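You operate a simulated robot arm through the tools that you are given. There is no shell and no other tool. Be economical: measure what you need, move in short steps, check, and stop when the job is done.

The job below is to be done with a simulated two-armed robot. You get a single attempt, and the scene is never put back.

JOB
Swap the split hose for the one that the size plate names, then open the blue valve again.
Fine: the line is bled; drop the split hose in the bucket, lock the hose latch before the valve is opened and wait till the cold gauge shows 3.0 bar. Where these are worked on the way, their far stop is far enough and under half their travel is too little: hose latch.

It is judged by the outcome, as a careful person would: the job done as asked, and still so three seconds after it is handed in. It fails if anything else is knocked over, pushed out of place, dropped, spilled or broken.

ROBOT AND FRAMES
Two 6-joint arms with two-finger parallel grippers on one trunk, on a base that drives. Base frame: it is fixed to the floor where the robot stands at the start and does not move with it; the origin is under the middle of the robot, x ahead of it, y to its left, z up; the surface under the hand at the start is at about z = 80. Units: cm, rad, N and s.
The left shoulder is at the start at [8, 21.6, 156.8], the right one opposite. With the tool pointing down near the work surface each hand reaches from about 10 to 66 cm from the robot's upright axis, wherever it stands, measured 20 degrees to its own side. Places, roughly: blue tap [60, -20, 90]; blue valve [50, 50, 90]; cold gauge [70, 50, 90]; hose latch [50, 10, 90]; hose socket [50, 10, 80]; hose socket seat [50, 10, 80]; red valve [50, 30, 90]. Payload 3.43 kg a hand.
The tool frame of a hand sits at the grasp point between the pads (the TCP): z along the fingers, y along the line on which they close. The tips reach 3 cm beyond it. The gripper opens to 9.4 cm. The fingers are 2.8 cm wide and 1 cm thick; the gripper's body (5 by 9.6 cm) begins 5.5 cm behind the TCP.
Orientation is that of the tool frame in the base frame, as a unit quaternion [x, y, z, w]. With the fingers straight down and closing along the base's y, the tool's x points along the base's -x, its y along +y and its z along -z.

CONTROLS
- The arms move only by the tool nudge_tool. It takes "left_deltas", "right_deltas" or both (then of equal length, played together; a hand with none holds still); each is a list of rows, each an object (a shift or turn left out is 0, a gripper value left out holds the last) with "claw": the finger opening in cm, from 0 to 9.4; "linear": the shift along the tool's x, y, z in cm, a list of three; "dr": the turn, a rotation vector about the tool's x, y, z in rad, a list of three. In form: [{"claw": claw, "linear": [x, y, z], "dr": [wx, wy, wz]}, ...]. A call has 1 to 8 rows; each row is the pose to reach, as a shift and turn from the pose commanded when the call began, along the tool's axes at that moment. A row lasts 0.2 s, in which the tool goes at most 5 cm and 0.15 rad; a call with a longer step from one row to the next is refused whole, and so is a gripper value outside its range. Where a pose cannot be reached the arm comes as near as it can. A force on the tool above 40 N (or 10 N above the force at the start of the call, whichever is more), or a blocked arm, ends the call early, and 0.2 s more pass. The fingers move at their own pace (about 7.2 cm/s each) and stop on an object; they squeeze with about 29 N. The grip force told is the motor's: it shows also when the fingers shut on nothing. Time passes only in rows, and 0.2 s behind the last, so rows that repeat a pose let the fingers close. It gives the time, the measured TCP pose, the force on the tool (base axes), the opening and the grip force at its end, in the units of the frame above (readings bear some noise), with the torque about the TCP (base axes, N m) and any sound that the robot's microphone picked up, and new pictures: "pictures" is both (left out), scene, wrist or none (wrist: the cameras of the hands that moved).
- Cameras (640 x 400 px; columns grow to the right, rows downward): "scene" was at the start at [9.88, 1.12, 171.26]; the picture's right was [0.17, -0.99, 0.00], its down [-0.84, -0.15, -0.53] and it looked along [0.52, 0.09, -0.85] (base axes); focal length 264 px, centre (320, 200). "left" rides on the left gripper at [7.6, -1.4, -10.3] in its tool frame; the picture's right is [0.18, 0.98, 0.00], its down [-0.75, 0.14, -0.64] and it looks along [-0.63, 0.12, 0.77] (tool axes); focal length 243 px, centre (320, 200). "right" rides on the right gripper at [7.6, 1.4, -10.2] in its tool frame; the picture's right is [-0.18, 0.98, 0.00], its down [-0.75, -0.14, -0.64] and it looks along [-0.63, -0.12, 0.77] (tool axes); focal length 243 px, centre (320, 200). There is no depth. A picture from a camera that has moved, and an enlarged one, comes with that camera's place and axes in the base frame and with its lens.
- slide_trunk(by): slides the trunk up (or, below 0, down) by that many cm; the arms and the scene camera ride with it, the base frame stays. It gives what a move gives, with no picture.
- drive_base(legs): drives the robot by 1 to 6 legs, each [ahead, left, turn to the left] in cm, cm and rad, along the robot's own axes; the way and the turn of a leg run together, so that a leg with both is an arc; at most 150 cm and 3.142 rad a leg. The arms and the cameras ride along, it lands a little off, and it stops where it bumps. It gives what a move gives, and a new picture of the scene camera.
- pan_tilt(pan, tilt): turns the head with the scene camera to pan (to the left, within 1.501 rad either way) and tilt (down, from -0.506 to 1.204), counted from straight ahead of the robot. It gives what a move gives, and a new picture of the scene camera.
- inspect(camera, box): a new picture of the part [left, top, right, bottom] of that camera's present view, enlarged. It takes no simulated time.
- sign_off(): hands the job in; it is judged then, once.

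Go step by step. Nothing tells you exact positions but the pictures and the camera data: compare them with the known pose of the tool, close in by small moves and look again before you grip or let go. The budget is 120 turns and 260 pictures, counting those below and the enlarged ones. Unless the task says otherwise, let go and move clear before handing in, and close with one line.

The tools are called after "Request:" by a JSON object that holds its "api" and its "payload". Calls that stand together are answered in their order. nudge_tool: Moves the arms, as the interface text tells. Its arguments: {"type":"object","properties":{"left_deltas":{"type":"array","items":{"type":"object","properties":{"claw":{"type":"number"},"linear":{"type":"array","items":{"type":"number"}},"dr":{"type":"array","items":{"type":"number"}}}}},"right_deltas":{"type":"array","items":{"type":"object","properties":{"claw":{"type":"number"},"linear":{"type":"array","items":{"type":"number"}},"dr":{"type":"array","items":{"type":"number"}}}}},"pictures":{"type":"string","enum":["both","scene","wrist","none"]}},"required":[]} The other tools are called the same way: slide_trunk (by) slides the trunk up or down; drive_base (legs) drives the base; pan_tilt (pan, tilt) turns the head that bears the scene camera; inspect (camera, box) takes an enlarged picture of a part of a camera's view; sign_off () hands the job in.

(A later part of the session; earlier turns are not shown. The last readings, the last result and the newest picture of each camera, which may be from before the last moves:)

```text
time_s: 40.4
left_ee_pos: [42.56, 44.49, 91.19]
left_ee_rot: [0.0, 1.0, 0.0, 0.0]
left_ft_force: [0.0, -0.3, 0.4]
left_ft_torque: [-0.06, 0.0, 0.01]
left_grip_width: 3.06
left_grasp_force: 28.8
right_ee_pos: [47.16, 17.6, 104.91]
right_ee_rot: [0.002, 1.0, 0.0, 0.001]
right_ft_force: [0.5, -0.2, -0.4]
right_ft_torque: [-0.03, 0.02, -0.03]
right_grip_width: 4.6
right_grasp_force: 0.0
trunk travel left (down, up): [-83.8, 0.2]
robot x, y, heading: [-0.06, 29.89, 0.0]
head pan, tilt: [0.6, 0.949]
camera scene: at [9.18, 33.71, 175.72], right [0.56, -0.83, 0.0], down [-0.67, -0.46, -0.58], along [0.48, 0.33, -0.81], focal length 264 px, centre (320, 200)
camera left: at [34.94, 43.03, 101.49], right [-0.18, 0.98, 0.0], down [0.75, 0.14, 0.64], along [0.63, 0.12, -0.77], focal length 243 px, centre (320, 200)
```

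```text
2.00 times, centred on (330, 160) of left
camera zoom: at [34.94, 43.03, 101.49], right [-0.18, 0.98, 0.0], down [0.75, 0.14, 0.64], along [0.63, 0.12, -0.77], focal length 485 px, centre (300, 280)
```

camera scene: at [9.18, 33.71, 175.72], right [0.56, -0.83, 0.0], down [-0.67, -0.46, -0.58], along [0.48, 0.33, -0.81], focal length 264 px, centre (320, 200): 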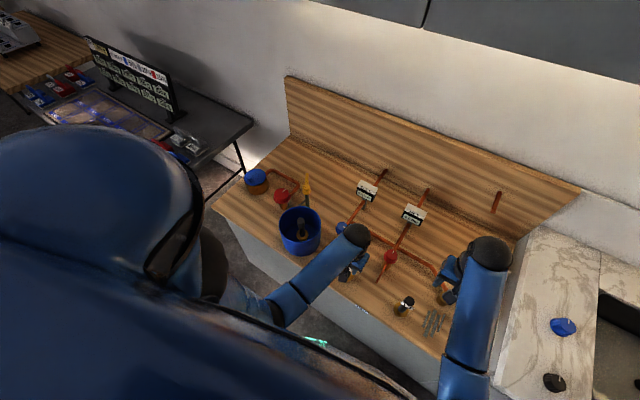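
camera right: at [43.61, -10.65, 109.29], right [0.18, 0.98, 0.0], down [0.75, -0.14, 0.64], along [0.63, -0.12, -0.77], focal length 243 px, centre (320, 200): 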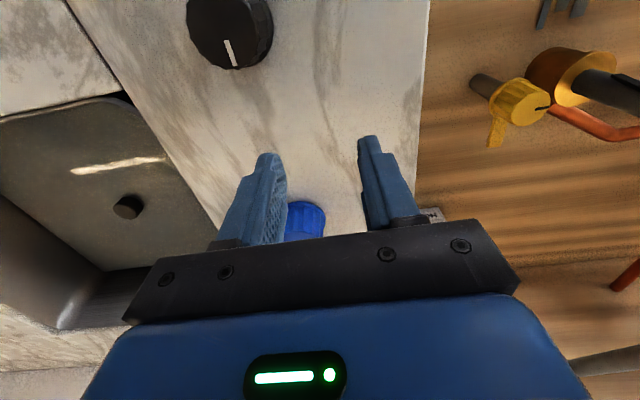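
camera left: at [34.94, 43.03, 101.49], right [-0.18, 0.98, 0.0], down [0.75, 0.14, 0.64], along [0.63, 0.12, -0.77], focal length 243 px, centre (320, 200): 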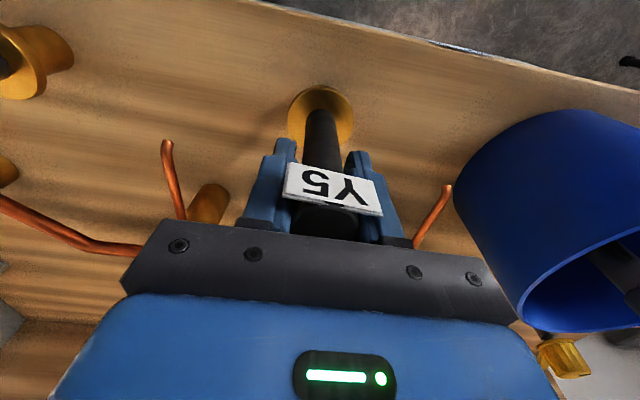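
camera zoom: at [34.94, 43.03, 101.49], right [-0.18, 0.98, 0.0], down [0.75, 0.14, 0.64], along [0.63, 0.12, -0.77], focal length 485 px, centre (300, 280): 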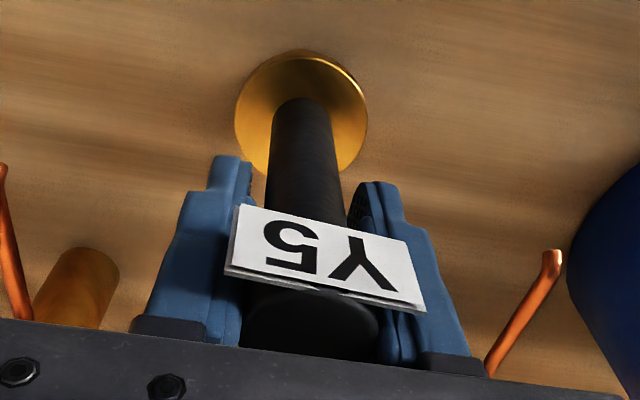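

Gripped (3.06 cm). I lift it straight up and check that it hangs straight.

Request:
{"api": "nudge_tool", "payload": {"left_deltas": [{"linear": [0, 0, -2]}, {"linear": [0, 0, -5]}, {"linear": [0, 0, -8]}, {"linear": [0, 0, -11]}, {"linear": [0, 0, -12.5]}, {"linear": [0, 0, -12.5]}], "pictures": "both"}}

Request:
{"api": "inspect", "payload": {"camera": "left", "box": [200, 0, 460, 260]}}

Request:
{"api": "inspect", "payload": {"camera": "scene", "box": [300, 190, 420, 290]}}

```text
time_s: 41.8
left_ee_pos: [42.57, 44.32, 103.66]
left_ee_rot: [0.0, 1.0, 0.0, 0.0]
left_ft_force: [0.5, 0.3, -2.4]
left_ft_torque: [0.0, 0.0, 0.0]
left_grip_width: 3.05
left_grasp_force: 28.9
right_ee_pos: [47.16, 17.55, 104.87]
right_ee_rot: [0.002, 1.0, 0.0, 0.0]
right_ft_force: [0.1, -0.7, -0.3]
right_ft_torque: [-0.02, -0.02, -0.01]
right_grip_width: 4.61
right_grasp_force: 0.1
trunk travel left (down, up): [-83.8, 0.2]
robot x, y, heading: [-0.2, 29.65, -0.001]
head pan, tilt: [0.6, 0.949]
camera scene: at [9.17, 33.71, 175.73], right [0.56, -0.83, 0.0], down [-0.67, -0.46, -0.58], along [0.48, 0.33, -0.81], focal length 264 px, centre (320, 200)
camera left: at [34.73, 42.81, 113.92], right [-0.18, 0.98, 0.0], down [0.75, 0.14, 0.64], along [0.63, 0.12, -0.77], focal length 243 px, centre (320, 200)
```

scene: 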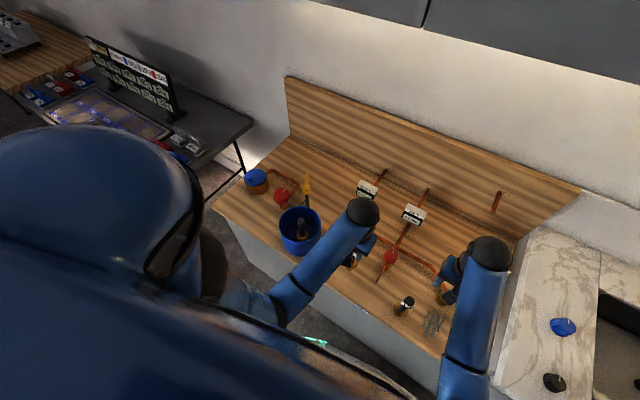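
left: 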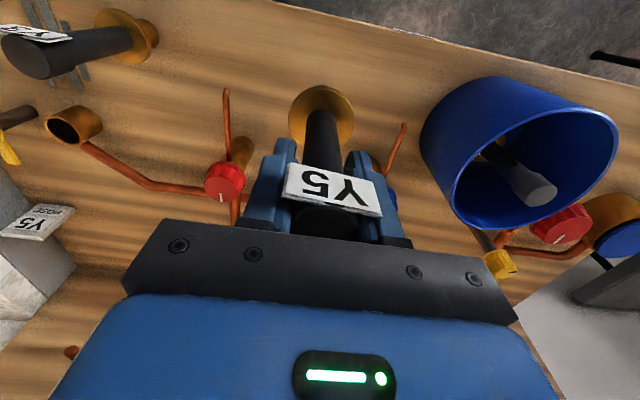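

```text
1.54 times, centred on (330, 130) of left
camera zoom: at [34.73, 42.81, 113.92], right [-0.18, 0.98, 0.0], down [0.75, 0.14, 0.64], along [0.63, 0.12, -0.77], focal length 373 px, centre (305, 308)
```

zoom: 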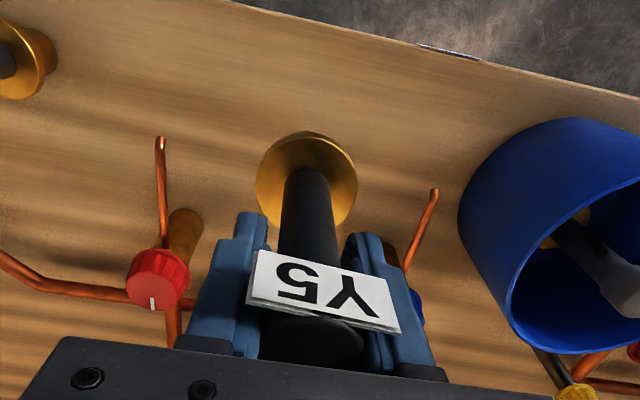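

```text
4.00 times, centred on (360, 240) of scene
camera zoom: at [9.17, 33.71, 175.73], right [0.56, -0.83, 0.0], down [-0.67, -0.46, -0.58], along [0.48, 0.33, -0.81], focal length 1055 px, centre (160, 40)
```

zoom: 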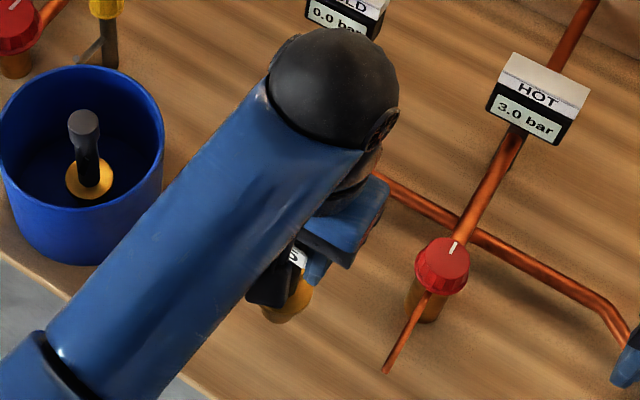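

The Y5 plug hangs straight. I move the right hand aside to the right, then drive the base back right so both arms can work at the socket.

Request:
{"api": "nudge_tool", "payload": {"right_deltas": [{"linear": [0, -4, 0]}, {"linear": [0, -8, 0]}, {"linear": [0, -12, 0]}], "pictures": "none"}}

Request:
{"api": "drive_base", "payload": {"legs": [[0, -14, 0]]}}

Request:
{"api": "pan_tilt", "payload": {"pan": 0.0, "tilt": 1.0}}

Request:
{"api": "inspect", "payload": {"camera": "scene", "box": [240, 130, 440, 270]}}

```text
time_s: 42.6
left_ee_pos: [42.34, 44.07, 103.55]
left_ee_rot: [0.0, 1.0, 0.0, -0.001]
left_ft_force: [0.5, -0.1, -0.9]
left_ft_torque: [0.02, 0.0, -0.01]
left_grip_width: 3.05
left_grasp_force: 28.5
right_ee_pos: [47.44, 5.43, 105.06]
right_ee_rot: [0.002, 1.0, 0.0, 0.0]
right_ft_force: [-0.5, 0.0, 1.1]
right_ft_torque: [0.02, -0.02, -0.04]
right_grip_width: 4.59
right_grasp_force: 0.2
trunk travel left (down, up): [-83.8, 0.2]
robot x, y, heading: [-0.01, 29.67, -0.002]
head pan, tilt: [0.6, 0.949]
```

```text
time_s: 43.9
left_ee_pos: [42.24, 30.87, 103.5]
left_ee_rot: [0.0, 1.0, -0.002, 0.0]
left_ft_force: [0.0, 0.6, -1.7]
left_ft_torque: [-0.01, -0.01, 0.02]
left_grip_width: 3.03
left_grasp_force: 29.1
right_ee_pos: [47.42, -7.67, 105.18]
right_ee_rot: [0.001, 1.0, -0.002, 0.001]
right_ft_force: [-0.6, -0.5, -0.3]
right_ft_torque: [-0.03, 0.0, 0.0]
right_grip_width: 4.6
right_grasp_force: 0.0
trunk travel left (down, up): [-83.8, 0.2]
robot x, y, heading: [0.03, 16.06, 0.001]
head pan, tilt: [0.6, 0.949]
camera scene: at [9.13, 20.67, 175.71], right [0.56, -0.83, 0.0], down [-0.67, -0.46, -0.58], along [0.48, 0.32, -0.81], focal length 264 px, centre (320, 200)
```

scene: 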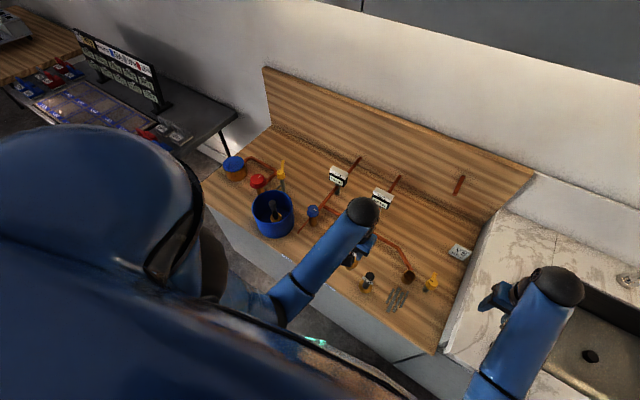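

```text
time_s: 44.9
left_ee_pos: [42.2, 30.56, 103.65]
left_ee_rot: [-0.001, 1.0, 0.001, 0.001]
left_ft_force: [0.2, -0.8, -0.7]
left_ft_torque: [0.04, 0.0, -0.03]
left_grip_width: 3.02
left_grasp_force: 29.2
right_ee_pos: [47.44, -8.25, 105.14]
right_ee_rot: [0.002, 1.0, 0.0, 0.001]
right_ft_force: [0.1, 0.2, 0.2]
right_ft_torque: [0.0, 0.0, -0.04]
right_grip_width: 4.62
right_grasp_force: 0.1
trunk travel left (down, up): [-83.8, 0.2]
robot x, y, heading: [0.1, 15.82, -0.005]
head pan, tilt: [0.0, 1.0]
camera scene: at [10.07, 15.73, 175.36], right [0.0, -1.0, 0.0], down [-0.84, 0.0, -0.54], along [0.54, 0.0, -0.84], focal length 264 px, centre (320, 200)
```

scene: 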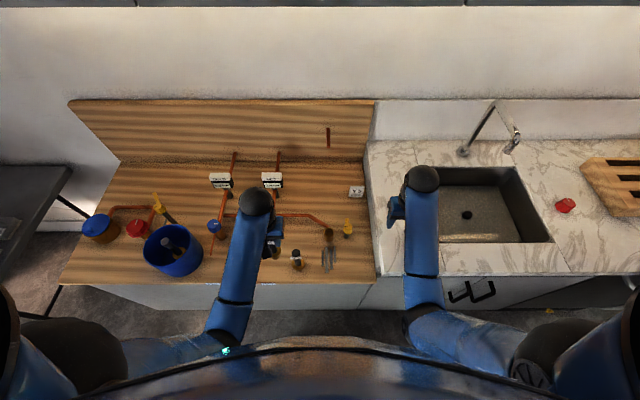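

```text
2.86 times, centred on (340, 200) of scene
camera zoom: at [10.07, 15.73, 175.36], right [0.0, -1.0, 0.0], down [-0.84, 0.0, -0.54], along [0.54, 0.0, -0.84], focal length 754 px, centre (263, 200)
```

zoom: 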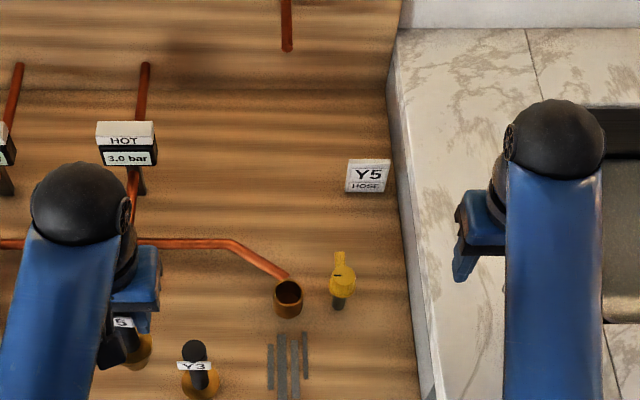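

The empty socket sits near (53.8, 12.3), top z≈85. The plug hangs about 1 cm toward −x of the TCP. I carry it around Y3 to above the socket.

Request:
{"api": "nudge_tool", "payload": {"left_deltas": [{"linear": [-2.9, -1.8, 0]}, {"linear": [-5.8, -3.6, 0]}, {"linear": [-7.5, -7.3, 0]}, {"linear": [-9.2, -11, 0]}, {"linear": [-10.9, -14.7, 0]}, {"linear": [-12.7, -18.3, 0]}, {"linear": [-12.7, -18.3, 0]}], "pictures": "both"}}

Request:
{"api": "inspect", "payload": {"camera": "scene", "box": [290, 170, 390, 270]}}

Request:
{"api": "inspect", "payload": {"camera": "left", "box": [200, 0, 460, 260]}}

```text
time_s: 46.5
left_ee_pos: [55.01, 12.25, 103.51]
left_ee_rot: [-0.001, 1.0, 0.0, 0.0]
left_ft_force: [-0.7, -0.5, -1.3]
left_ft_torque: [-0.03, -0.02, -0.01]
left_grip_width: 3.0
left_grasp_force: 28.9
right_ee_pos: [47.38, -8.02, 105.19]
right_ee_rot: [0.003, 1.0, -0.001, 0.0]
right_ft_force: [0.9, -0.1, 0.9]
right_ft_torque: [0.0, 0.0, -0.03]
right_grip_width: 4.61
right_grasp_force: 0.1
trunk travel left (down, up): [-83.8, 0.2]
robot x, y, heading: [-0.2, 15.97, 0.002]
head pan, tilt: [0.0, 1.0]
camera scene: at [10.05, 15.98, 175.37], right [0.0, -1.0, 0.0], down [-0.84, 0.0, -0.54], along [0.54, 0.0, -0.84], focal length 264 px, centre (320, 200)
camera left: at [47.33, 10.89, 113.81], right [-0.19, 0.98, 0.0], down [0.75, 0.14, 0.64], along [0.63, 0.12, -0.77], focal length 243 px, centre (320, 200)
```

scene: 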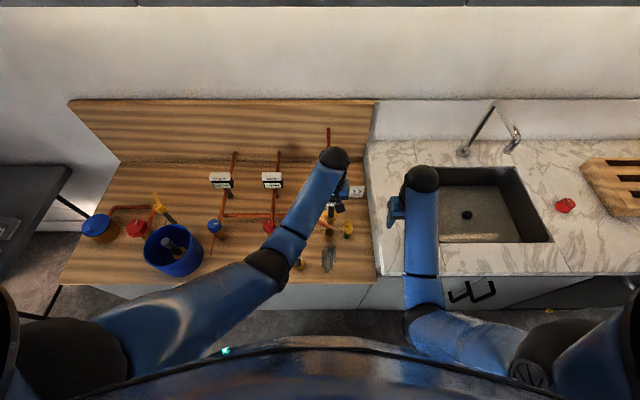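
left: 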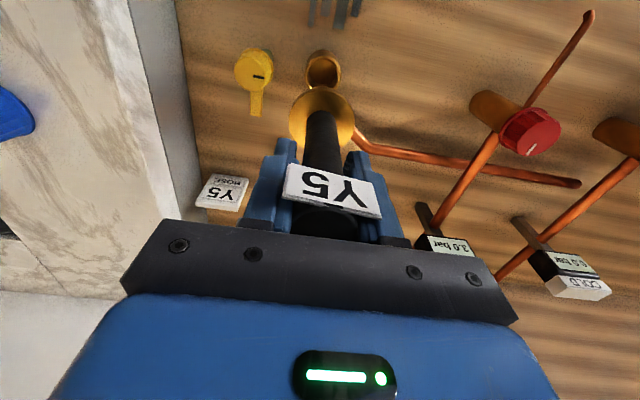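

```text
4.00 times, centred on (340, 220) of scene
camera zoom: at [10.05, 15.98, 175.37], right [0.0, -1.0, 0.0], down [-0.84, 0.0, -0.54], along [0.54, 0.0, -0.84], focal length 1055 px, centre (240, 120)
```

zoom: 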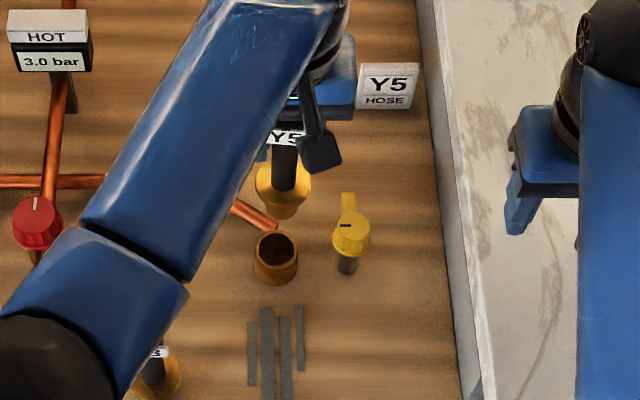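

```text
1.54 times, centred on (330, 130) of left
camera zoom: at [47.33, 10.89, 113.81], right [-0.19, 0.98, 0.0], down [0.75, 0.14, 0.64], along [0.63, 0.12, -0.77], focal length 373 px, centre (305, 308)
```

zoom: 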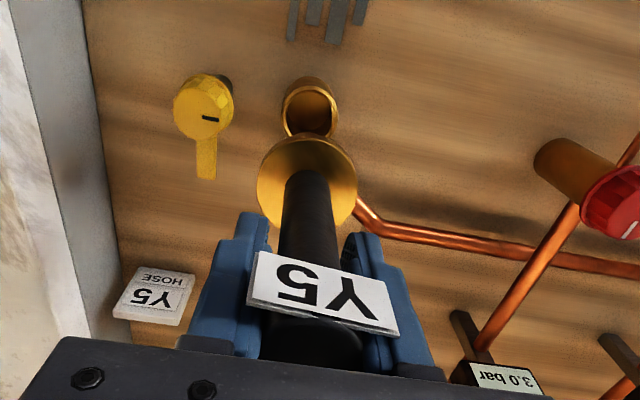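

Flange and socket are both visible: they are aligned within about 0.2 cm. I correct by y +0.2, lower 5.5 cm and compare again.

Request:
{"api": "nudge_tool", "payload": {"left_deltas": [{"linear": [0.1, 0.2, 2]}, {"linear": [0.1, 0.2, 4]}, {"linear": [0.1, 0.2, 5.5]}, {"linear": [0.1, 0.2, 5.5]}], "pictures": "both"}}

Request:
{"api": "inspect", "payload": {"camera": "scene", "box": [310, 200, 360, 250]}}

Request:
{"api": "inspect", "payload": {"camera": "left", "box": [260, 40, 390, 170]}}

```text
time_s: 47.5
left_ee_pos: [54.9, 12.66, 98.28]
left_ee_rot: [-0.001, 1.0, 0.0, 0.001]
left_ft_force: [-0.7, -0.6, -1.2]
left_ft_torque: [0.0, -0.02, -0.02]
left_grip_width: 2.99
left_grasp_force: 29.3
right_ee_pos: [47.37, -8.1, 105.08]
right_ee_rot: [0.002, 1.0, 0.0, 0.001]
right_ft_force: [-0.1, 0.1, 1.5]
right_ft_torque: [-0.02, -0.02, -0.01]
right_grip_width: 4.61
right_grasp_force: 0.0
trunk travel left (down, up): [-83.8, 0.2]
robot x, y, heading: [0.05, 15.7, -0.002]
head pan, tilt: [0.0, 1.0]
camera scene: at [10.08, 15.94, 175.36], right [0.0, -1.0, 0.0], down [-0.84, 0.0, -0.54], along [0.54, 0.0, -0.84], focal length 264 px, centre (320, 200)
camera left: at [47.24, 11.25, 108.47], right [-0.18, 0.98, 0.0], down [0.75, 0.14, 0.64], along [0.63, 0.12, -0.77], focal length 243 px, centre (320, 200)
```

scene: 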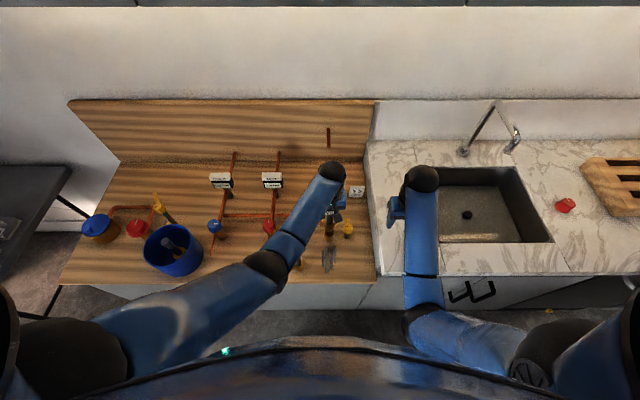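
left: 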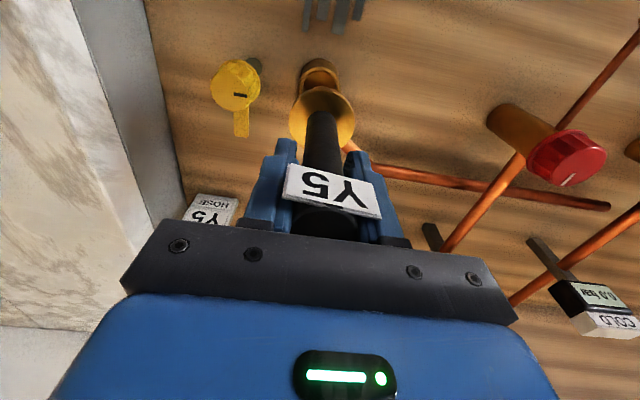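

```text
8.00 times, centred on (335, 225) of scene
camera zoom: at [10.08, 15.94, 175.36], right [0.0, -1.0, 0.0], down [-0.84, 0.0, -0.54], along [0.54, 0.0, -0.84], focal length 2110 px, centre (200, 0)
```

zoom: 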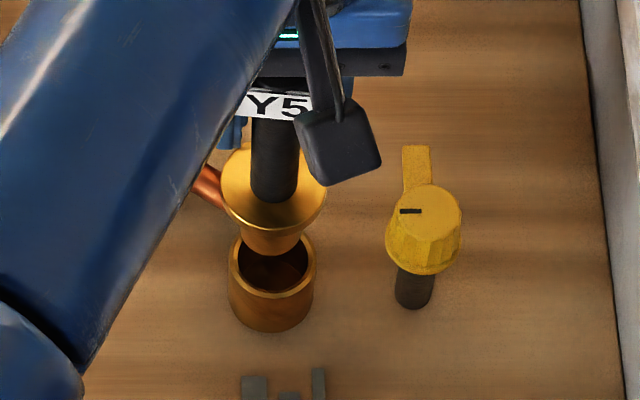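

```text
3.08 times, centred on (325, 105) of left
camera zoom: at [47.24, 11.25, 108.47], right [-0.18, 0.98, 0.0], down [0.75, 0.14, 0.64], along [0.63, 0.12, -0.77], focal length 746 px, centre (305, 492)
```

zoom: 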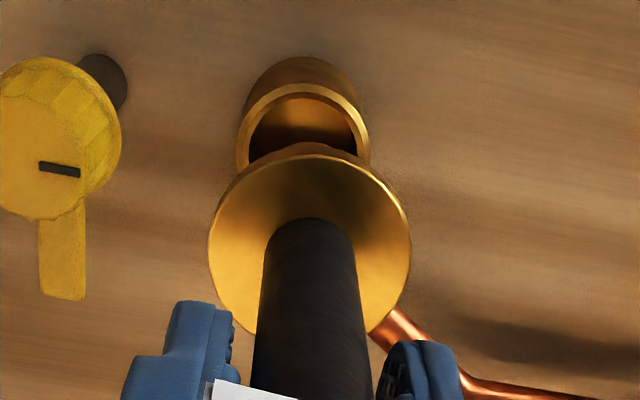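

The plug is laterally centred in y and looks about 0.3–0.4 cm too far toward +x. I correct it, lower 1.5 cm and compare again.

Request:
{"api": "nudge_tool", "payload": {"left_deltas": [{"linear": [0.35, -0.05, 0]}, {"linear": [0.35, -0.05, 1.5]}, {"linear": [0.35, -0.05, 1.5]}], "pictures": "none"}}

Request:
{"api": "inspect", "payload": {"camera": "scene", "box": [310, 200, 360, 250]}}

Request:
{"api": "inspect", "payload": {"camera": "left", "box": [260, 40, 390, 170]}}

```text
time_s: 48.3
left_ee_pos: [54.44, 12.55, 96.6]
left_ee_rot: [-0.001, 1.0, 0.0, 0.0]
left_ft_force: [-0.3, -0.3, -1.0]
left_ft_torque: [-0.03, 0.0, 0.01]
left_grip_width: 2.98
left_grasp_force: 29.1
right_ee_pos: [47.37, -8.1, 105.04]
right_ee_rot: [0.002, 1.0, 0.001, 0.001]
right_ft_force: [0.1, -0.7, -0.1]
right_ft_torque: [-0.03, -0.03, 0.0]
right_grip_width: 4.6
right_grasp_force: 0.0
trunk travel left (down, up): [-83.8, 0.2]
robot x, y, heading: [0.2, 16.12, 0.001]
head pan, tilt: [0.0, 1.0]
```

```text
8.00 times, centred on (335, 225) of scene
camera zoom: at [10.12, 15.93, 175.36], right [0.0, -1.0, 0.0], down [-0.84, 0.0, -0.54], along [0.54, 0.0, -0.84], focal length 2110 px, centre (200, 0)
```

zoom: 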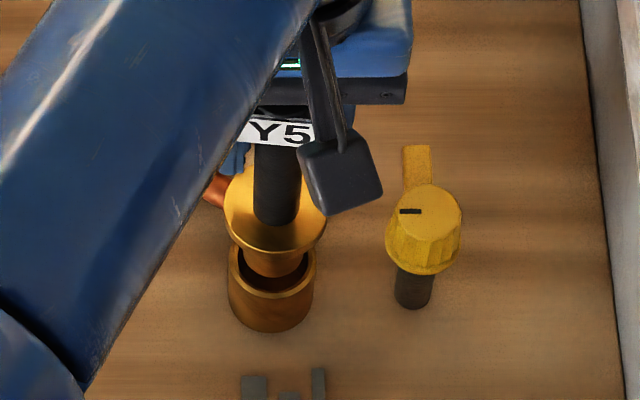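

```text
3.08 times, centred on (325, 105) of left
camera zoom: at [46.92, 11.09, 106.83], right [-0.18, 0.98, 0.0], down [0.75, 0.14, 0.64], along [0.63, 0.12, -0.77], focal length 746 px, centre (305, 492)
```

zoom: 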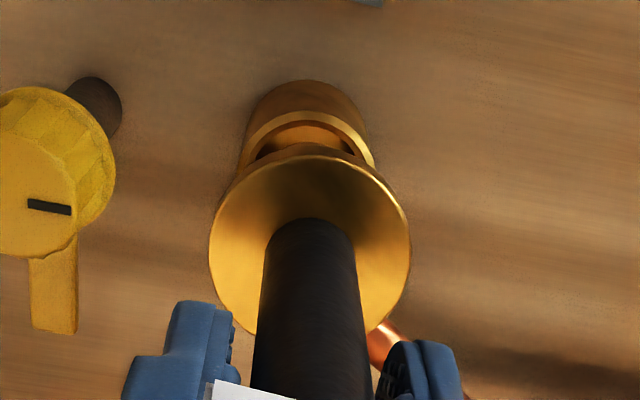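

Alignment looks within ~0.1–0.2 cm. I lower slowly, watching the force.

Request:
{"api": "nudge_tool", "payload": {"left_deltas": [{"linear": [0.1, 0, 0.3]}, {"linear": [0.1, 0, 0.6]}, {"linear": [0.1, 0, 0.9]}, {"linear": [0.1, 0, 1.2]}], "pictures": "none"}}

Request:
{"api": "inspect", "payload": {"camera": "scene", "box": [310, 200, 360, 250]}}

Request:
{"api": "inspect", "payload": {"camera": "left", "box": [260, 40, 390, 170]}}

```text
time_s: 49.3
left_ee_pos: [54.46, 12.47, 95.46]
left_ee_rot: [0.0, 1.0, 0.0, 0.0]
left_ft_force: [0.4, 0.4, -1.4]
left_ft_torque: [0.0, -0.03, 0.0]
left_grip_width: 2.97
left_grasp_force: 29.2
right_ee_pos: [47.42, -8.09, 105.1]
right_ee_rot: [0.002, 1.0, 0.0, 0.001]
right_ft_force: [-0.4, 1.2, 0.3]
right_ft_torque: [0.0, -0.01, -0.04]
right_grip_width: 4.6
right_grasp_force: 0.0
trunk travel left (down, up): [-83.8, 0.2]
robot x, y, heading: [-0.27, 16.41, -0.004]
head pan, tilt: [0.0, 1.0]
```

```text
8.00 times, centred on (335, 225) of scene
camera zoom: at [10.09, 15.94, 175.36], right [0.0, -1.0, 0.0], down [-0.84, 0.0, -0.54], along [0.54, 0.0, -0.84], focal length 2110 px, centre (200, 0)
```

zoom: 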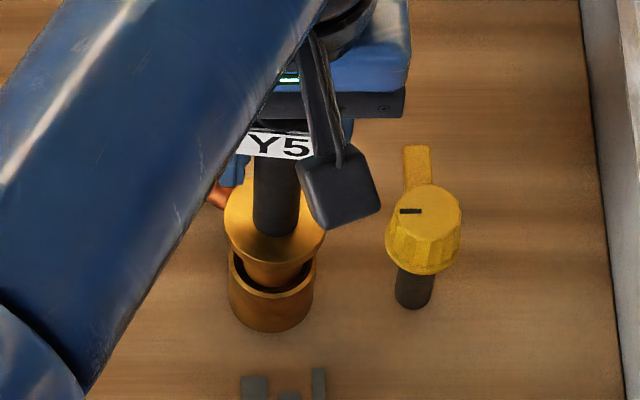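

```text
3.08 times, centred on (325, 105) of left
camera zoom: at [46.9, 11.09, 105.73], right [-0.18, 0.98, 0.0], down [0.75, 0.14, 0.64], along [0.63, 0.12, -0.77], focal length 746 px, centre (305, 492)
```

zoom: 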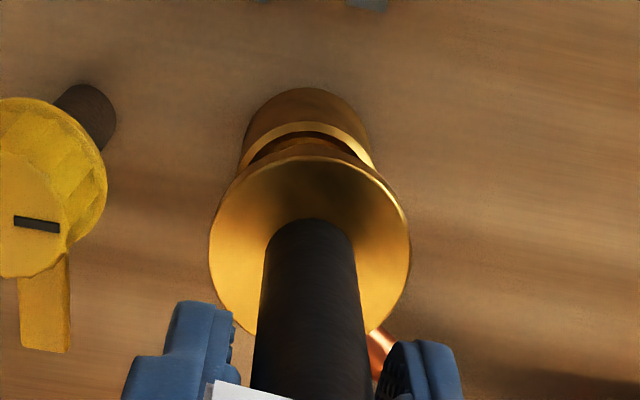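

The spigot is entering the hole with no contact force. I keep lowering slowly.

Request:
{"api": "nudge_tool", "payload": {"left_deltas": [{"linear": [0, 0, 0.4]}, {"linear": [0, 0, 0.8]}, {"linear": [0, 0, 1.2]}, {"linear": [0, 0, 1.6]}], "pictures": "none"}}

Request:
{"api": "inspect", "payload": {"camera": "scene", "box": [310, 200, 360, 250]}}

Request:
{"api": "inspect", "payload": {"camera": "left", "box": [260, 40, 390, 170]}}

```text
time_s: 50.3
left_ee_pos: [54.5, 12.53, 93.81]
left_ee_rot: [0.001, 1.0, 0.001, 0.001]
left_ft_force: [0.9, -0.5, -1.1]
left_ft_torque: [-0.03, -0.02, 0.01]
left_grip_width: 2.96
left_grasp_force: 29.0
right_ee_pos: [47.32, -7.96, 105.22]
right_ee_rot: [0.002, 1.0, 0.0, 0.001]
right_ft_force: [-0.9, -0.1, -0.2]
right_ft_torque: [0.01, -0.02, 0.03]
right_grip_width: 4.6
right_grasp_force: 0.1
trunk travel left (down, up): [-83.8, 0.2]
robot x, y, heading: [0.05, 16.02, -0.003]
head pan, tilt: [0.0, 1.0]
```

```text
8.00 times, centred on (335, 225) of scene
camera zoom: at [10.09, 15.94, 175.36], right [0.0, -1.0, 0.0], down [-0.84, 0.0, -0.54], along [0.54, 0.0, -0.84], focal length 2110 px, centre (200, 0)
```

zoom: 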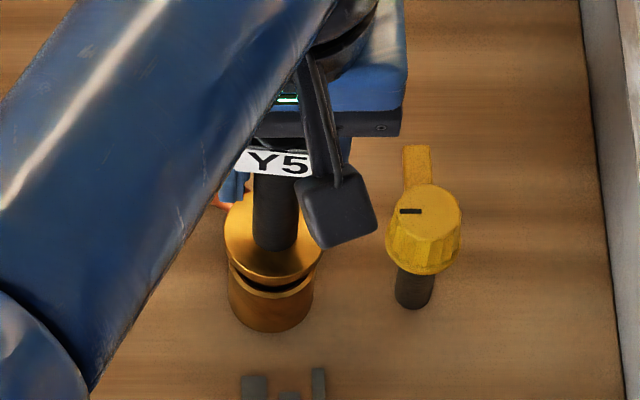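

```text
3.08 times, centred on (325, 105) of left
camera zoom: at [46.96, 11.08, 104.04], right [-0.18, 0.98, 0.0], down [0.75, 0.14, 0.64], along [0.63, 0.12, -0.77], focal length 746 px, centre (305, 492)
```

zoom: 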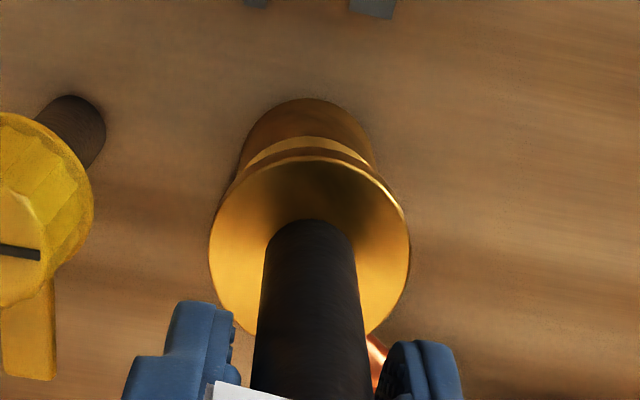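

Request:
{"api": "nudge_tool", "payload": {"left_deltas": [{"linear": [0, 0, 0.4]}, {"linear": [0, 0, 0.8]}, {"linear": [0, 0, 1.2]}, {"linear": [0, 0, 1.6]}, {"linear": [0, 0, 1.9]}], "pictures": "none"}}

Request:
{"api": "inspect", "payload": {"camera": "scene", "box": [310, 200, 360, 250]}}

Request:
{"api": "inspect", "payload": {"camera": "left", "box": [260, 40, 390, 170]}}

```text
time_s: 51.5
left_ee_pos: [54.34, 12.53, 91.86]
left_ee_rot: [0.0, 1.0, 0.0, 0.0]
left_ft_force: [1.0, -1.2, -0.4]
left_ft_torque: [-0.03, -0.18, 0.02]
left_grip_width: 2.95
left_grasp_force: 29.2
right_ee_pos: [47.5, -8.05, 105.02]
right_ee_rot: [0.002, 1.0, 0.0, 0.0]
right_ft_force: [0.1, -0.4, -0.4]
right_ft_torque: [0.0, -0.02, 0.02]
right_grip_width: 4.6
right_grasp_force: 0.0
trunk travel left (down, up): [-83.8, 0.2]
robot x, y, heading: [-0.54, 15.83, -0.002]
head pan, tilt: [0.0, 1.0]
```

```text
8.00 times, centred on (335, 225) of scene
camera zoom: at [10.12, 15.92, 175.36], right [0.0, -1.0, 0.0], down [-0.84, 0.0, -0.54], along [0.54, 0.0, -0.84], focal length 2110 px, centre (200, 0)
```

zoom: 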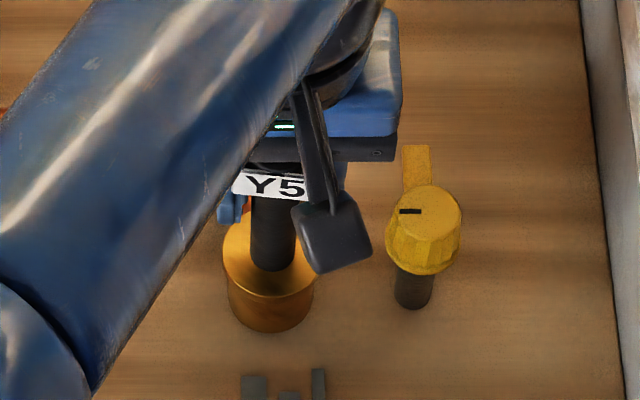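

```text
3.08 times, centred on (325, 105) of left
camera zoom: at [46.81, 11.13, 102.19], right [-0.18, 0.98, 0.0], down [0.75, 0.14, 0.64], along [0.63, 0.12, -0.77], focal length 746 px, centre (305, 492)
```

zoom: 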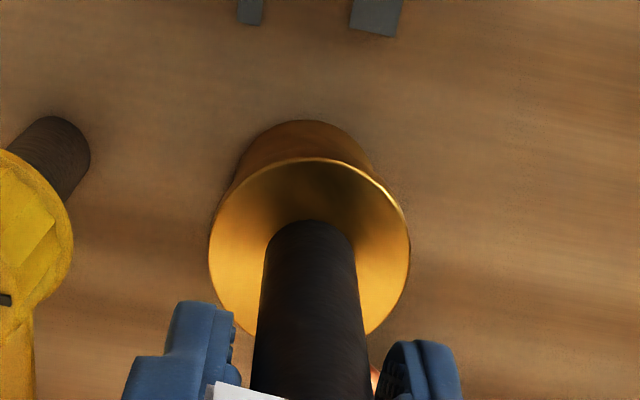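

Almost home; I press gently the last bit until it bottoms.

Request:
{"api": "nudge_tool", "payload": {"left_deltas": [{"linear": [0, 0, 0.2]}, {"linear": [0, 0, 0.4]}, {"linear": [0, 0, 0.6]}, {"linear": [0, 0, 0.8]}], "pictures": "none"}}

Request:
{"api": "inspect", "payload": {"camera": "scene", "box": [310, 200, 360, 250]}}

```text
time_s: 52.5
left_ee_pos: [54.19, 12.36, 91.17]
left_ee_rot: [-0.001, 1.0, -0.001, 0.001]
left_ft_force: [-3.0, 0.8, 20.3]
left_ft_torque: [0.02, 0.22, 0.04]
left_grip_width: 2.88
left_grasp_force: 28.6
right_ee_pos: [47.04, -8.06, 105.24]
right_ee_rot: [0.002, 1.0, 0.001, 0.003]
right_ft_force: [0.1, 0.1, -0.1]
right_ft_torque: [0.0, 0.03, 0.02]
right_grip_width: 4.57
right_grasp_force: 0.1
trunk travel left (down, up): [-83.8, 0.2]
robot x, y, heading: [-0.42, 16.22, 0.001]
head pan, tilt: [0.0, 1.0]
```

```text
8.00 times, centred on (335, 225) of scene
camera zoom: at [9.68, 16.0, 175.42], right [0.0, -1.0, 0.0], down [-0.84, 0.0, -0.54], along [0.54, 0.0, -0.84], focal length 2110 px, centre (200, 0)
```

zoom: 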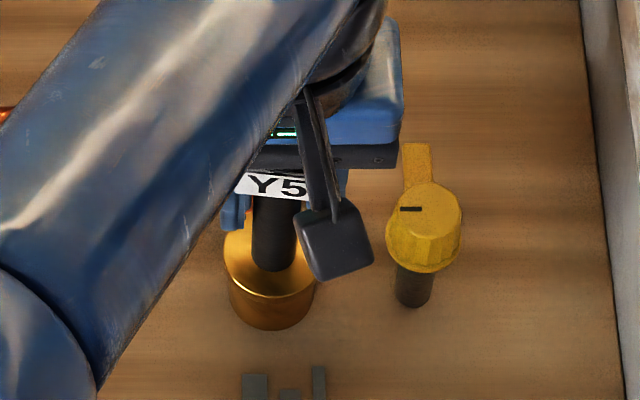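

Seated (20 N reaction). I relieve pressure, let go, and lift the left hand straight up.

Request:
{"api": "nudge_tool", "payload": {"left_deltas": [{"linear": [0, 0, -0.3]}, {"linear": [0, 0, -0.3], "claw": 5.5}, {"linear": [0, 0, -0.3], "claw": 5.5}, {"linear": [-0.3, 0, -4]}, {"linear": [-0.3, 0, -8]}, {"linear": [-0.3, 0, -12]}, {"linear": [-0.3, 4, -12]}, {"linear": [-0.3, 8, -12]}], "pictures": "both"}}

Request:
{"api": "inspect", "payload": {"camera": "scene", "box": [300, 180, 370, 250]}}

```text
time_s: 54.3
left_ee_pos: [54.54, 20.43, 102.66]
left_ee_rot: [-0.001, 1.0, -0.001, 0.0]
left_ft_force: [0.0, -0.1, 0.2]
left_ft_torque: [0.02, 0.0, -0.02]
left_grip_width: 5.49
left_grasp_force: 0.1
right_ee_pos: [47.44, -7.97, 105.19]
right_ee_rot: [0.002, 1.0, -0.001, 0.001]
right_ft_force: [-0.3, 0.6, -0.2]
right_ft_torque: [0.0, 0.0, 0.04]
right_grip_width: 4.61
right_grasp_force: 0.1
trunk travel left (down, up): [-83.8, 0.2]
robot x, y, heading: [-0.1, 15.9, -0.005]
head pan, tilt: [0.0, 1.0]
camera scene: at [10.08, 16.25, 175.37], right [0.0, -1.0, 0.0], down [-0.84, 0.0, -0.54], along [0.54, 0.0, -0.84], focal length 264 px, centre (320, 200)
camera left: at [46.94, 19.1, 113.05], right [-0.18, 0.98, 0.0], down [0.75, 0.14, 0.64], along [0.63, 0.12, -0.77], focal length 243 px, centre (320, 200)
```

scene: 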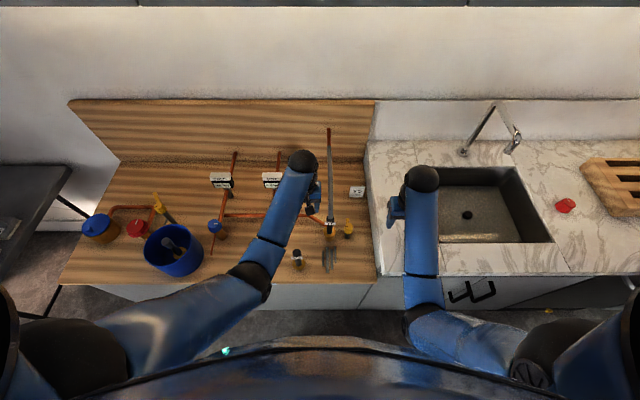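
left: 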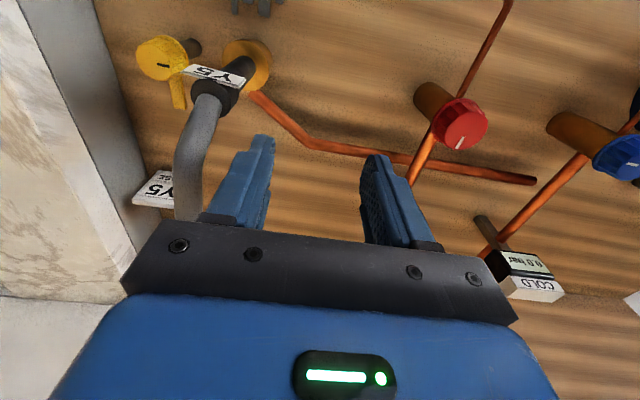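

```text
5.71 times, centred on (335, 215) of scene
camera zoom: at [10.08, 16.25, 175.37], right [0.0, -1.0, 0.0], down [-0.84, 0.0, -0.54], along [0.54, 0.0, -0.84], focal length 1507 px, centre (234, 114)
```

zoom: 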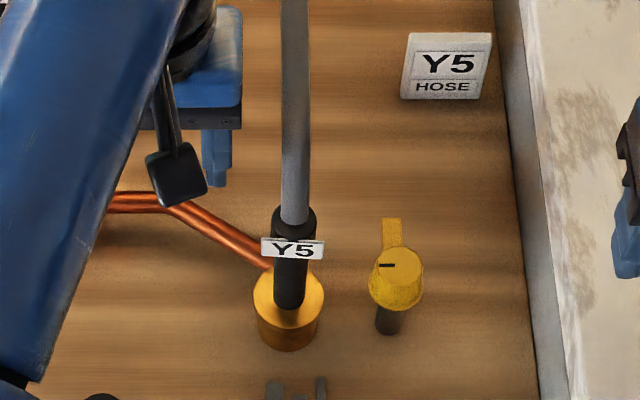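

The hose line re-appeared connected, so the Y5 hose is seated. Now the right hand goes back to the latch knob (yaw −10°, leaning slightly away from the hose), while the left hand moves aside.

Request:
{"api": "nudge_tool", "payload": {"right_deltas": [{"claw": 5.0, "linear": [-1.5, 3, 1]}, {"linear": [-3, 6, 2], "dr": [-0.05, 0, -0.05]}, {"linear": [-4.5, 9, 3], "dr": [-0.1, 0, -0.1]}, {"linear": [-6, 11.5, 4.5], "dr": [-0.15, 0, -0.15]}, {"linear": [-6.7, 13.3, 7], "dr": [-0.15, 0, -0.17]}, {"linear": [-6.7, 13.3, 9], "dr": [-0.15, 0, -0.17]}, {"linear": [-6.7, 13.3, 9], "dr": [-0.15, 0, -0.17]}], "left_deltas": [{"linear": [1.5, 2, 0]}, {"linear": [3, 4, 0]}, {"linear": [4.5, 7, 0]}, {"linear": [6, 10, 0]}, {"linear": [6, 12, 0]}, {"linear": [6, 12, 0]}, {"linear": [6, 12, 0]}], "pictures": "both"}}

Request:
{"api": "inspect", "payload": {"camera": "right", "box": [200, 0, 500, 260]}}

Request:
{"api": "inspect", "payload": {"camera": "scene", "box": [300, 180, 370, 250]}}

```text
time_s: 55.9
left_ee_pos: [48.38, 32.12, 102.89]
left_ee_rot: [0.0, 1.0, 0.0, 0.0]
left_ft_force: [0.8, -0.1, 0.8]
left_ft_torque: [0.0, -0.02, 0.01]
left_grip_width: 5.5
left_grasp_force: 0.1
right_ee_pos: [54.17, 5.3, 96.25]
right_ee_rot: [-0.083, 0.994, 0.075, 0.001]
right_ft_force: [-0.1, 0.1, -0.5]
right_ft_torque: [0.01, 0.0, 0.0]
right_grip_width: 5.02
right_grasp_force: 0.2
trunk travel left (down, up): [-83.8, 0.2]
robot x, y, heading: [-0.18, 16.38, -0.004]
head pan, tilt: [0.0, 1.0]
camera scene: at [10.03, 15.86, 175.37], right [0.0, -1.0, 0.0], down [-0.84, 0.0, -0.54], along [0.54, 0.0, -0.84], focal length 264 px, centre (320, 200)
camera right: at [46.44, 3.96, 106.49], right [0.02, 0.99, 0.15], down [0.77, -0.11, 0.63], along [0.63, 0.1, -0.77], focal length 243 px, centre (320, 200)
camera left: at [40.93, 30.84, 113.3], right [-0.18, 0.98, 0.0], down [0.75, 0.14, 0.64], along [0.63, 0.12, -0.77], focal length 243 px, centre (320, 200)
```

scene: 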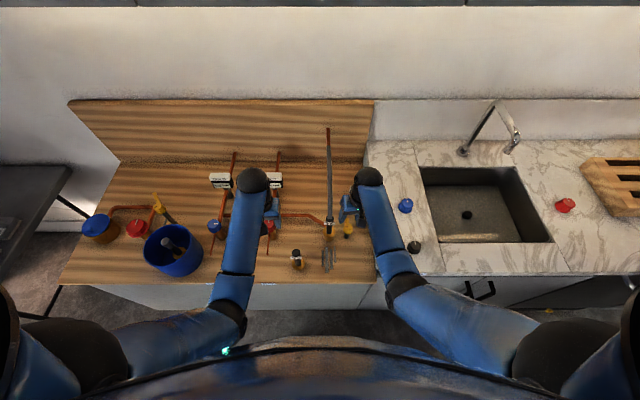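
right: 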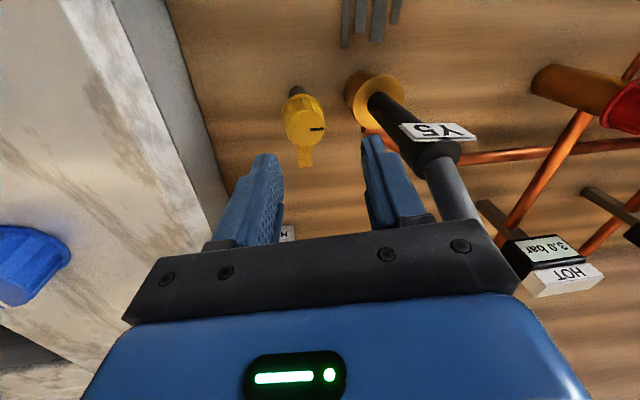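
left: 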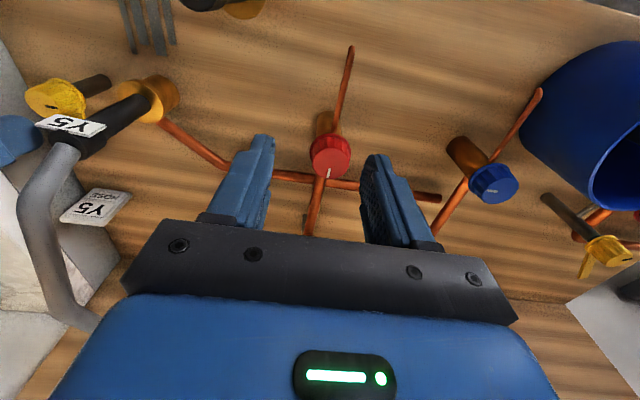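

```text
1.54 times, centred on (350, 130) of right
camera zoom: at [46.44, 3.96, 106.49], right [0.02, 0.99, 0.15], down [0.77, -0.11, 0.63], along [0.63, 0.1, -0.77], focal length 373 px, centre (274, 308)
```

zoom: 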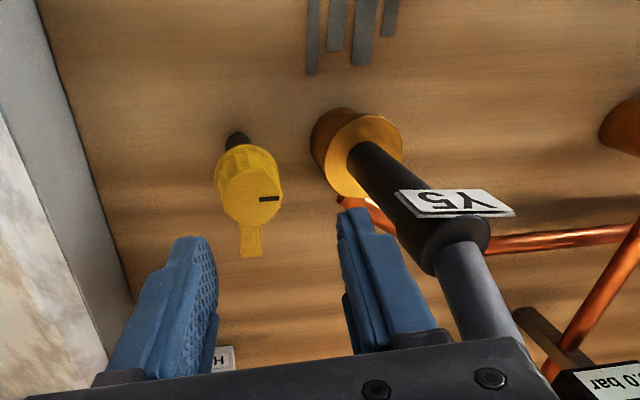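

```text
5.71 times, centred on (335, 215) of scene
camera zoom: at [10.03, 15.86, 175.37], right [0.0, -1.0, 0.0], down [-0.84, 0.0, -0.54], along [0.54, 0.0, -0.84], focal length 1507 px, centre (234, 114)
```

zoom: 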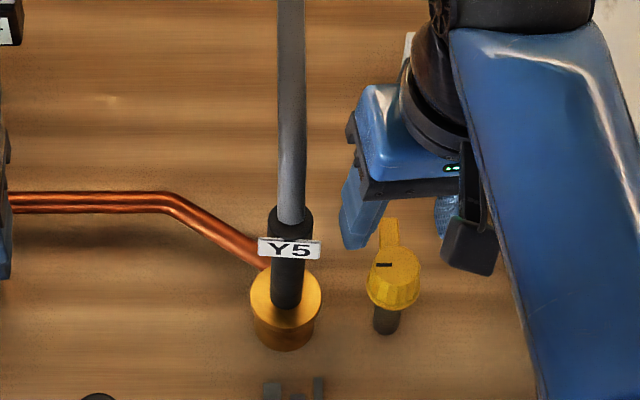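

Knob at (54.1, 5.3), fingers straddle it and the hand clears the hose. I descend vertically and close.

Request:
{"api": "nudge_tool", "payload": {"right_deltas": [{"linear": [0.05, -0.4, 2.8]}, {"linear": [0.1, -0.8, 5.6]}, {"linear": [0.16, -1.19, 8.28]}, {"linear": [0.16, -1.19, 8.28], "claw": 3.8}, {"linear": [0.16, -1.19, 8.28], "claw": 2.5}, {"linear": [0.16, -1.19, 8.28], "claw": 2.5}], "pictures": "wrist"}}

Request:
{"api": "inspect", "payload": {"camera": "right", "box": [200, 0, 500, 260]}}

Request:
{"api": "inspect", "payload": {"camera": "scene", "box": [300, 180, 370, 250]}}

```text
time_s: 57.3
left_ee_pos: [48.47, 32.52, 103.0]
left_ee_rot: [0.0, 1.0, -0.001, 0.0]
left_ft_force: [0.4, 0.2, -0.3]
left_ft_torque: [0.0, -0.01, -0.02]
left_grip_width: 5.5
left_grasp_force: 0.1
right_ee_pos: [54.14, 5.35, 87.73]
right_ee_rot: [-0.084, 0.994, 0.074, 0.002]
right_ft_force: [-1.0, 9.2, -1.1]
right_ft_torque: [-0.9, -0.91, 0.0]
right_grip_width: 3.53
right_grasp_force: 45.2
trunk travel left (down, up): [-83.8, 0.2]
robot x, y, heading: [0.14, 15.95, 0.0]
head pan, tilt: [0.0, 1.0]
camera right: at [46.5, 3.98, 98.01], right [0.02, 0.99, 0.15], down [0.77, -0.11, 0.63], along [0.63, 0.1, -0.77], focal length 243 px, centre (320, 200)
```

right: 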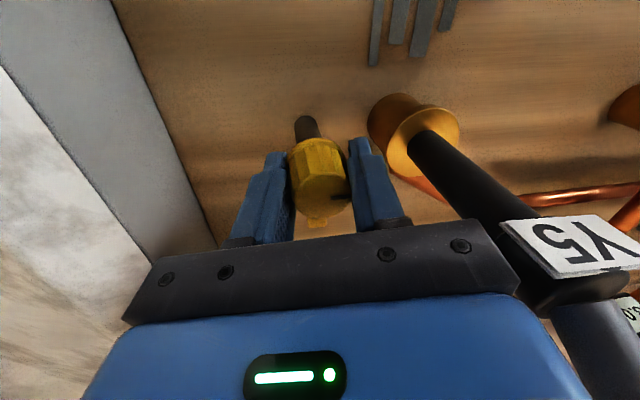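

```text
1.54 times, centred on (350, 130) of right
camera zoom: at [46.5, 3.98, 98.01], right [0.02, 0.99, 0.15], down [0.77, -0.11, 0.63], along [0.63, 0.1, -0.77], focal length 373 px, centre (274, 308)
```

zoom: 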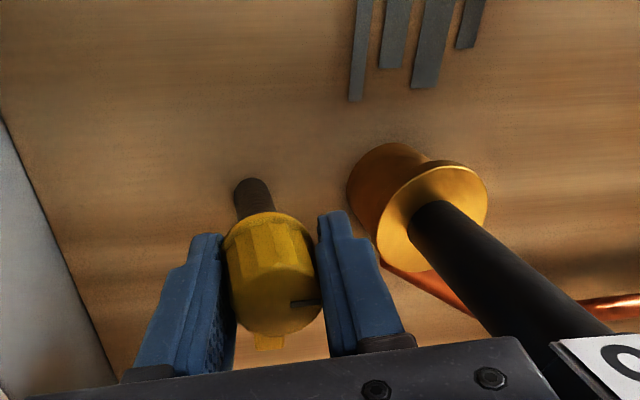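

```text
5.71 times, centred on (335, 215) of scene
camera zoom: at [10.04, 16.21, 175.36], right [0.0, -1.0, 0.0], down [-0.84, 0.0, -0.54], along [0.54, 0.0, -0.84], focal length 1507 px, centre (234, 114)
```

zoom: 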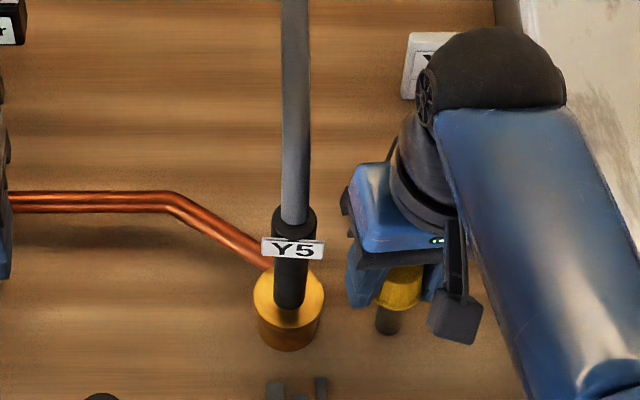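

Gripped on the knob. I turn it counter‑clockwise about the vertical to swing the arm back over the socket.

Request:
{"api": "nudge_tool", "payload": {"right_deltas": [{"linear": [0, 0.1, 0], "dr": [-0.002, 0.019, -0.129]}, {"linear": [0, 0.1, 0], "dr": [-0.004, 0.039, -0.257]}, {"linear": [0, 0.1, 0], "dr": [-0.006, 0.058, -0.386]}, {"linear": [0, 0.1, 0], "dr": [-0.008, 0.077, -0.515]}], "pictures": "wrist"}}

Request:
{"api": "inspect", "payload": {"camera": "right", "box": [200, 0, 500, 260]}}

Request:
{"api": "inspect", "payload": {"camera": "scene", "box": [300, 180, 370, 250]}}

```text
time_s: 58.3
left_ee_pos: [48.6, 32.29, 102.91]
left_ee_rot: [-0.001, 1.0, -0.002, 0.0]
left_ft_force: [0.3, 0.1, -0.8]
left_ft_torque: [-0.01, 0.02, -0.03]
left_grip_width: 5.49
left_grasp_force: 0.1
right_ee_pos: [54.17, 5.49, 87.85]
right_ee_rot: [-0.338, 0.938, 0.073, -0.02]
right_ft_force: [1.1, 8.9, -8.9]
right_ft_torque: [-0.38, -1.29, -0.01]
right_grip_width: 3.52
right_grasp_force: 45.2
trunk travel left (down, up): [-83.8, 0.2]
robot x, y, heading: [-0.07, 15.88, -0.004]
head pan, tilt: [0.0, 1.0]
camera right: at [48.24, 0.43, 98.03], right [-0.48, 0.87, 0.15], down [0.72, 0.29, 0.62], along [0.5, 0.41, -0.77], focal length 243 px, centre (320, 200)
```

right: 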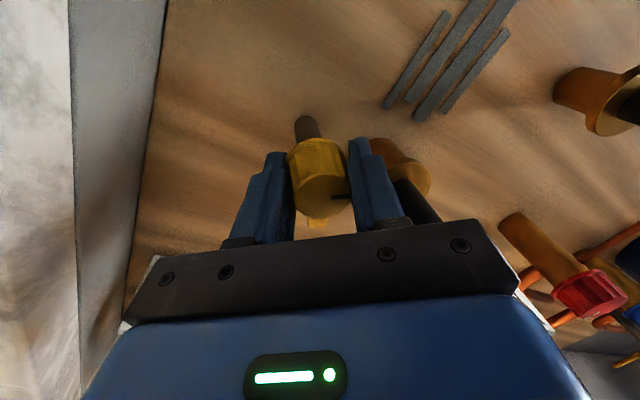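

```text
1.54 times, centred on (350, 130) of right
camera zoom: at [48.24, 0.43, 98.03], right [-0.48, 0.87, 0.15], down [0.72, 0.29, 0.62], along [0.5, 0.41, -0.77], focal length 373 px, centre (274, 308)
```

zoom: 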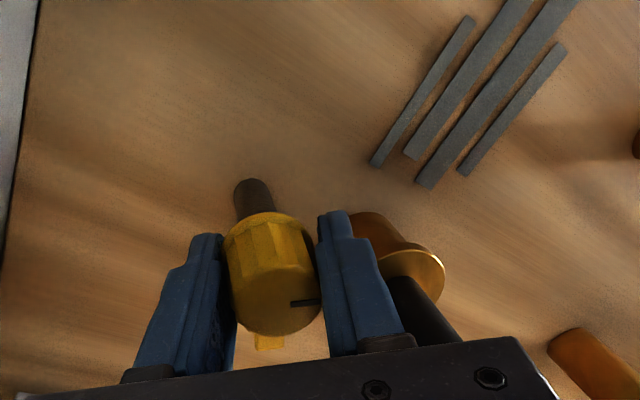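

```text
5.71 times, centred on (335, 215) of scene
camera zoom: at [10.22, 16.16, 175.35], right [0.0, -1.0, 0.0], down [-0.84, 0.0, -0.54], along [0.54, 0.0, -0.84], focal length 1507 px, centre (234, 114)
```

zoom: 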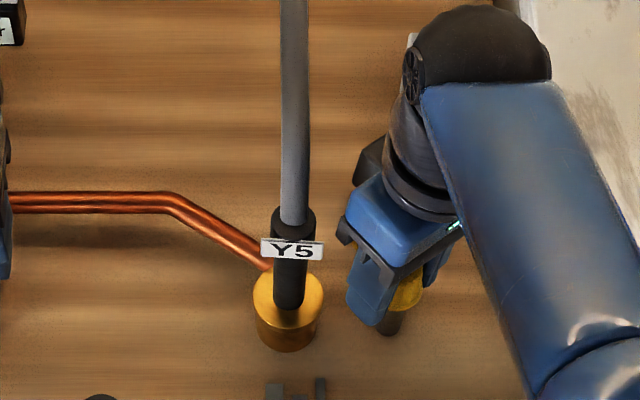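

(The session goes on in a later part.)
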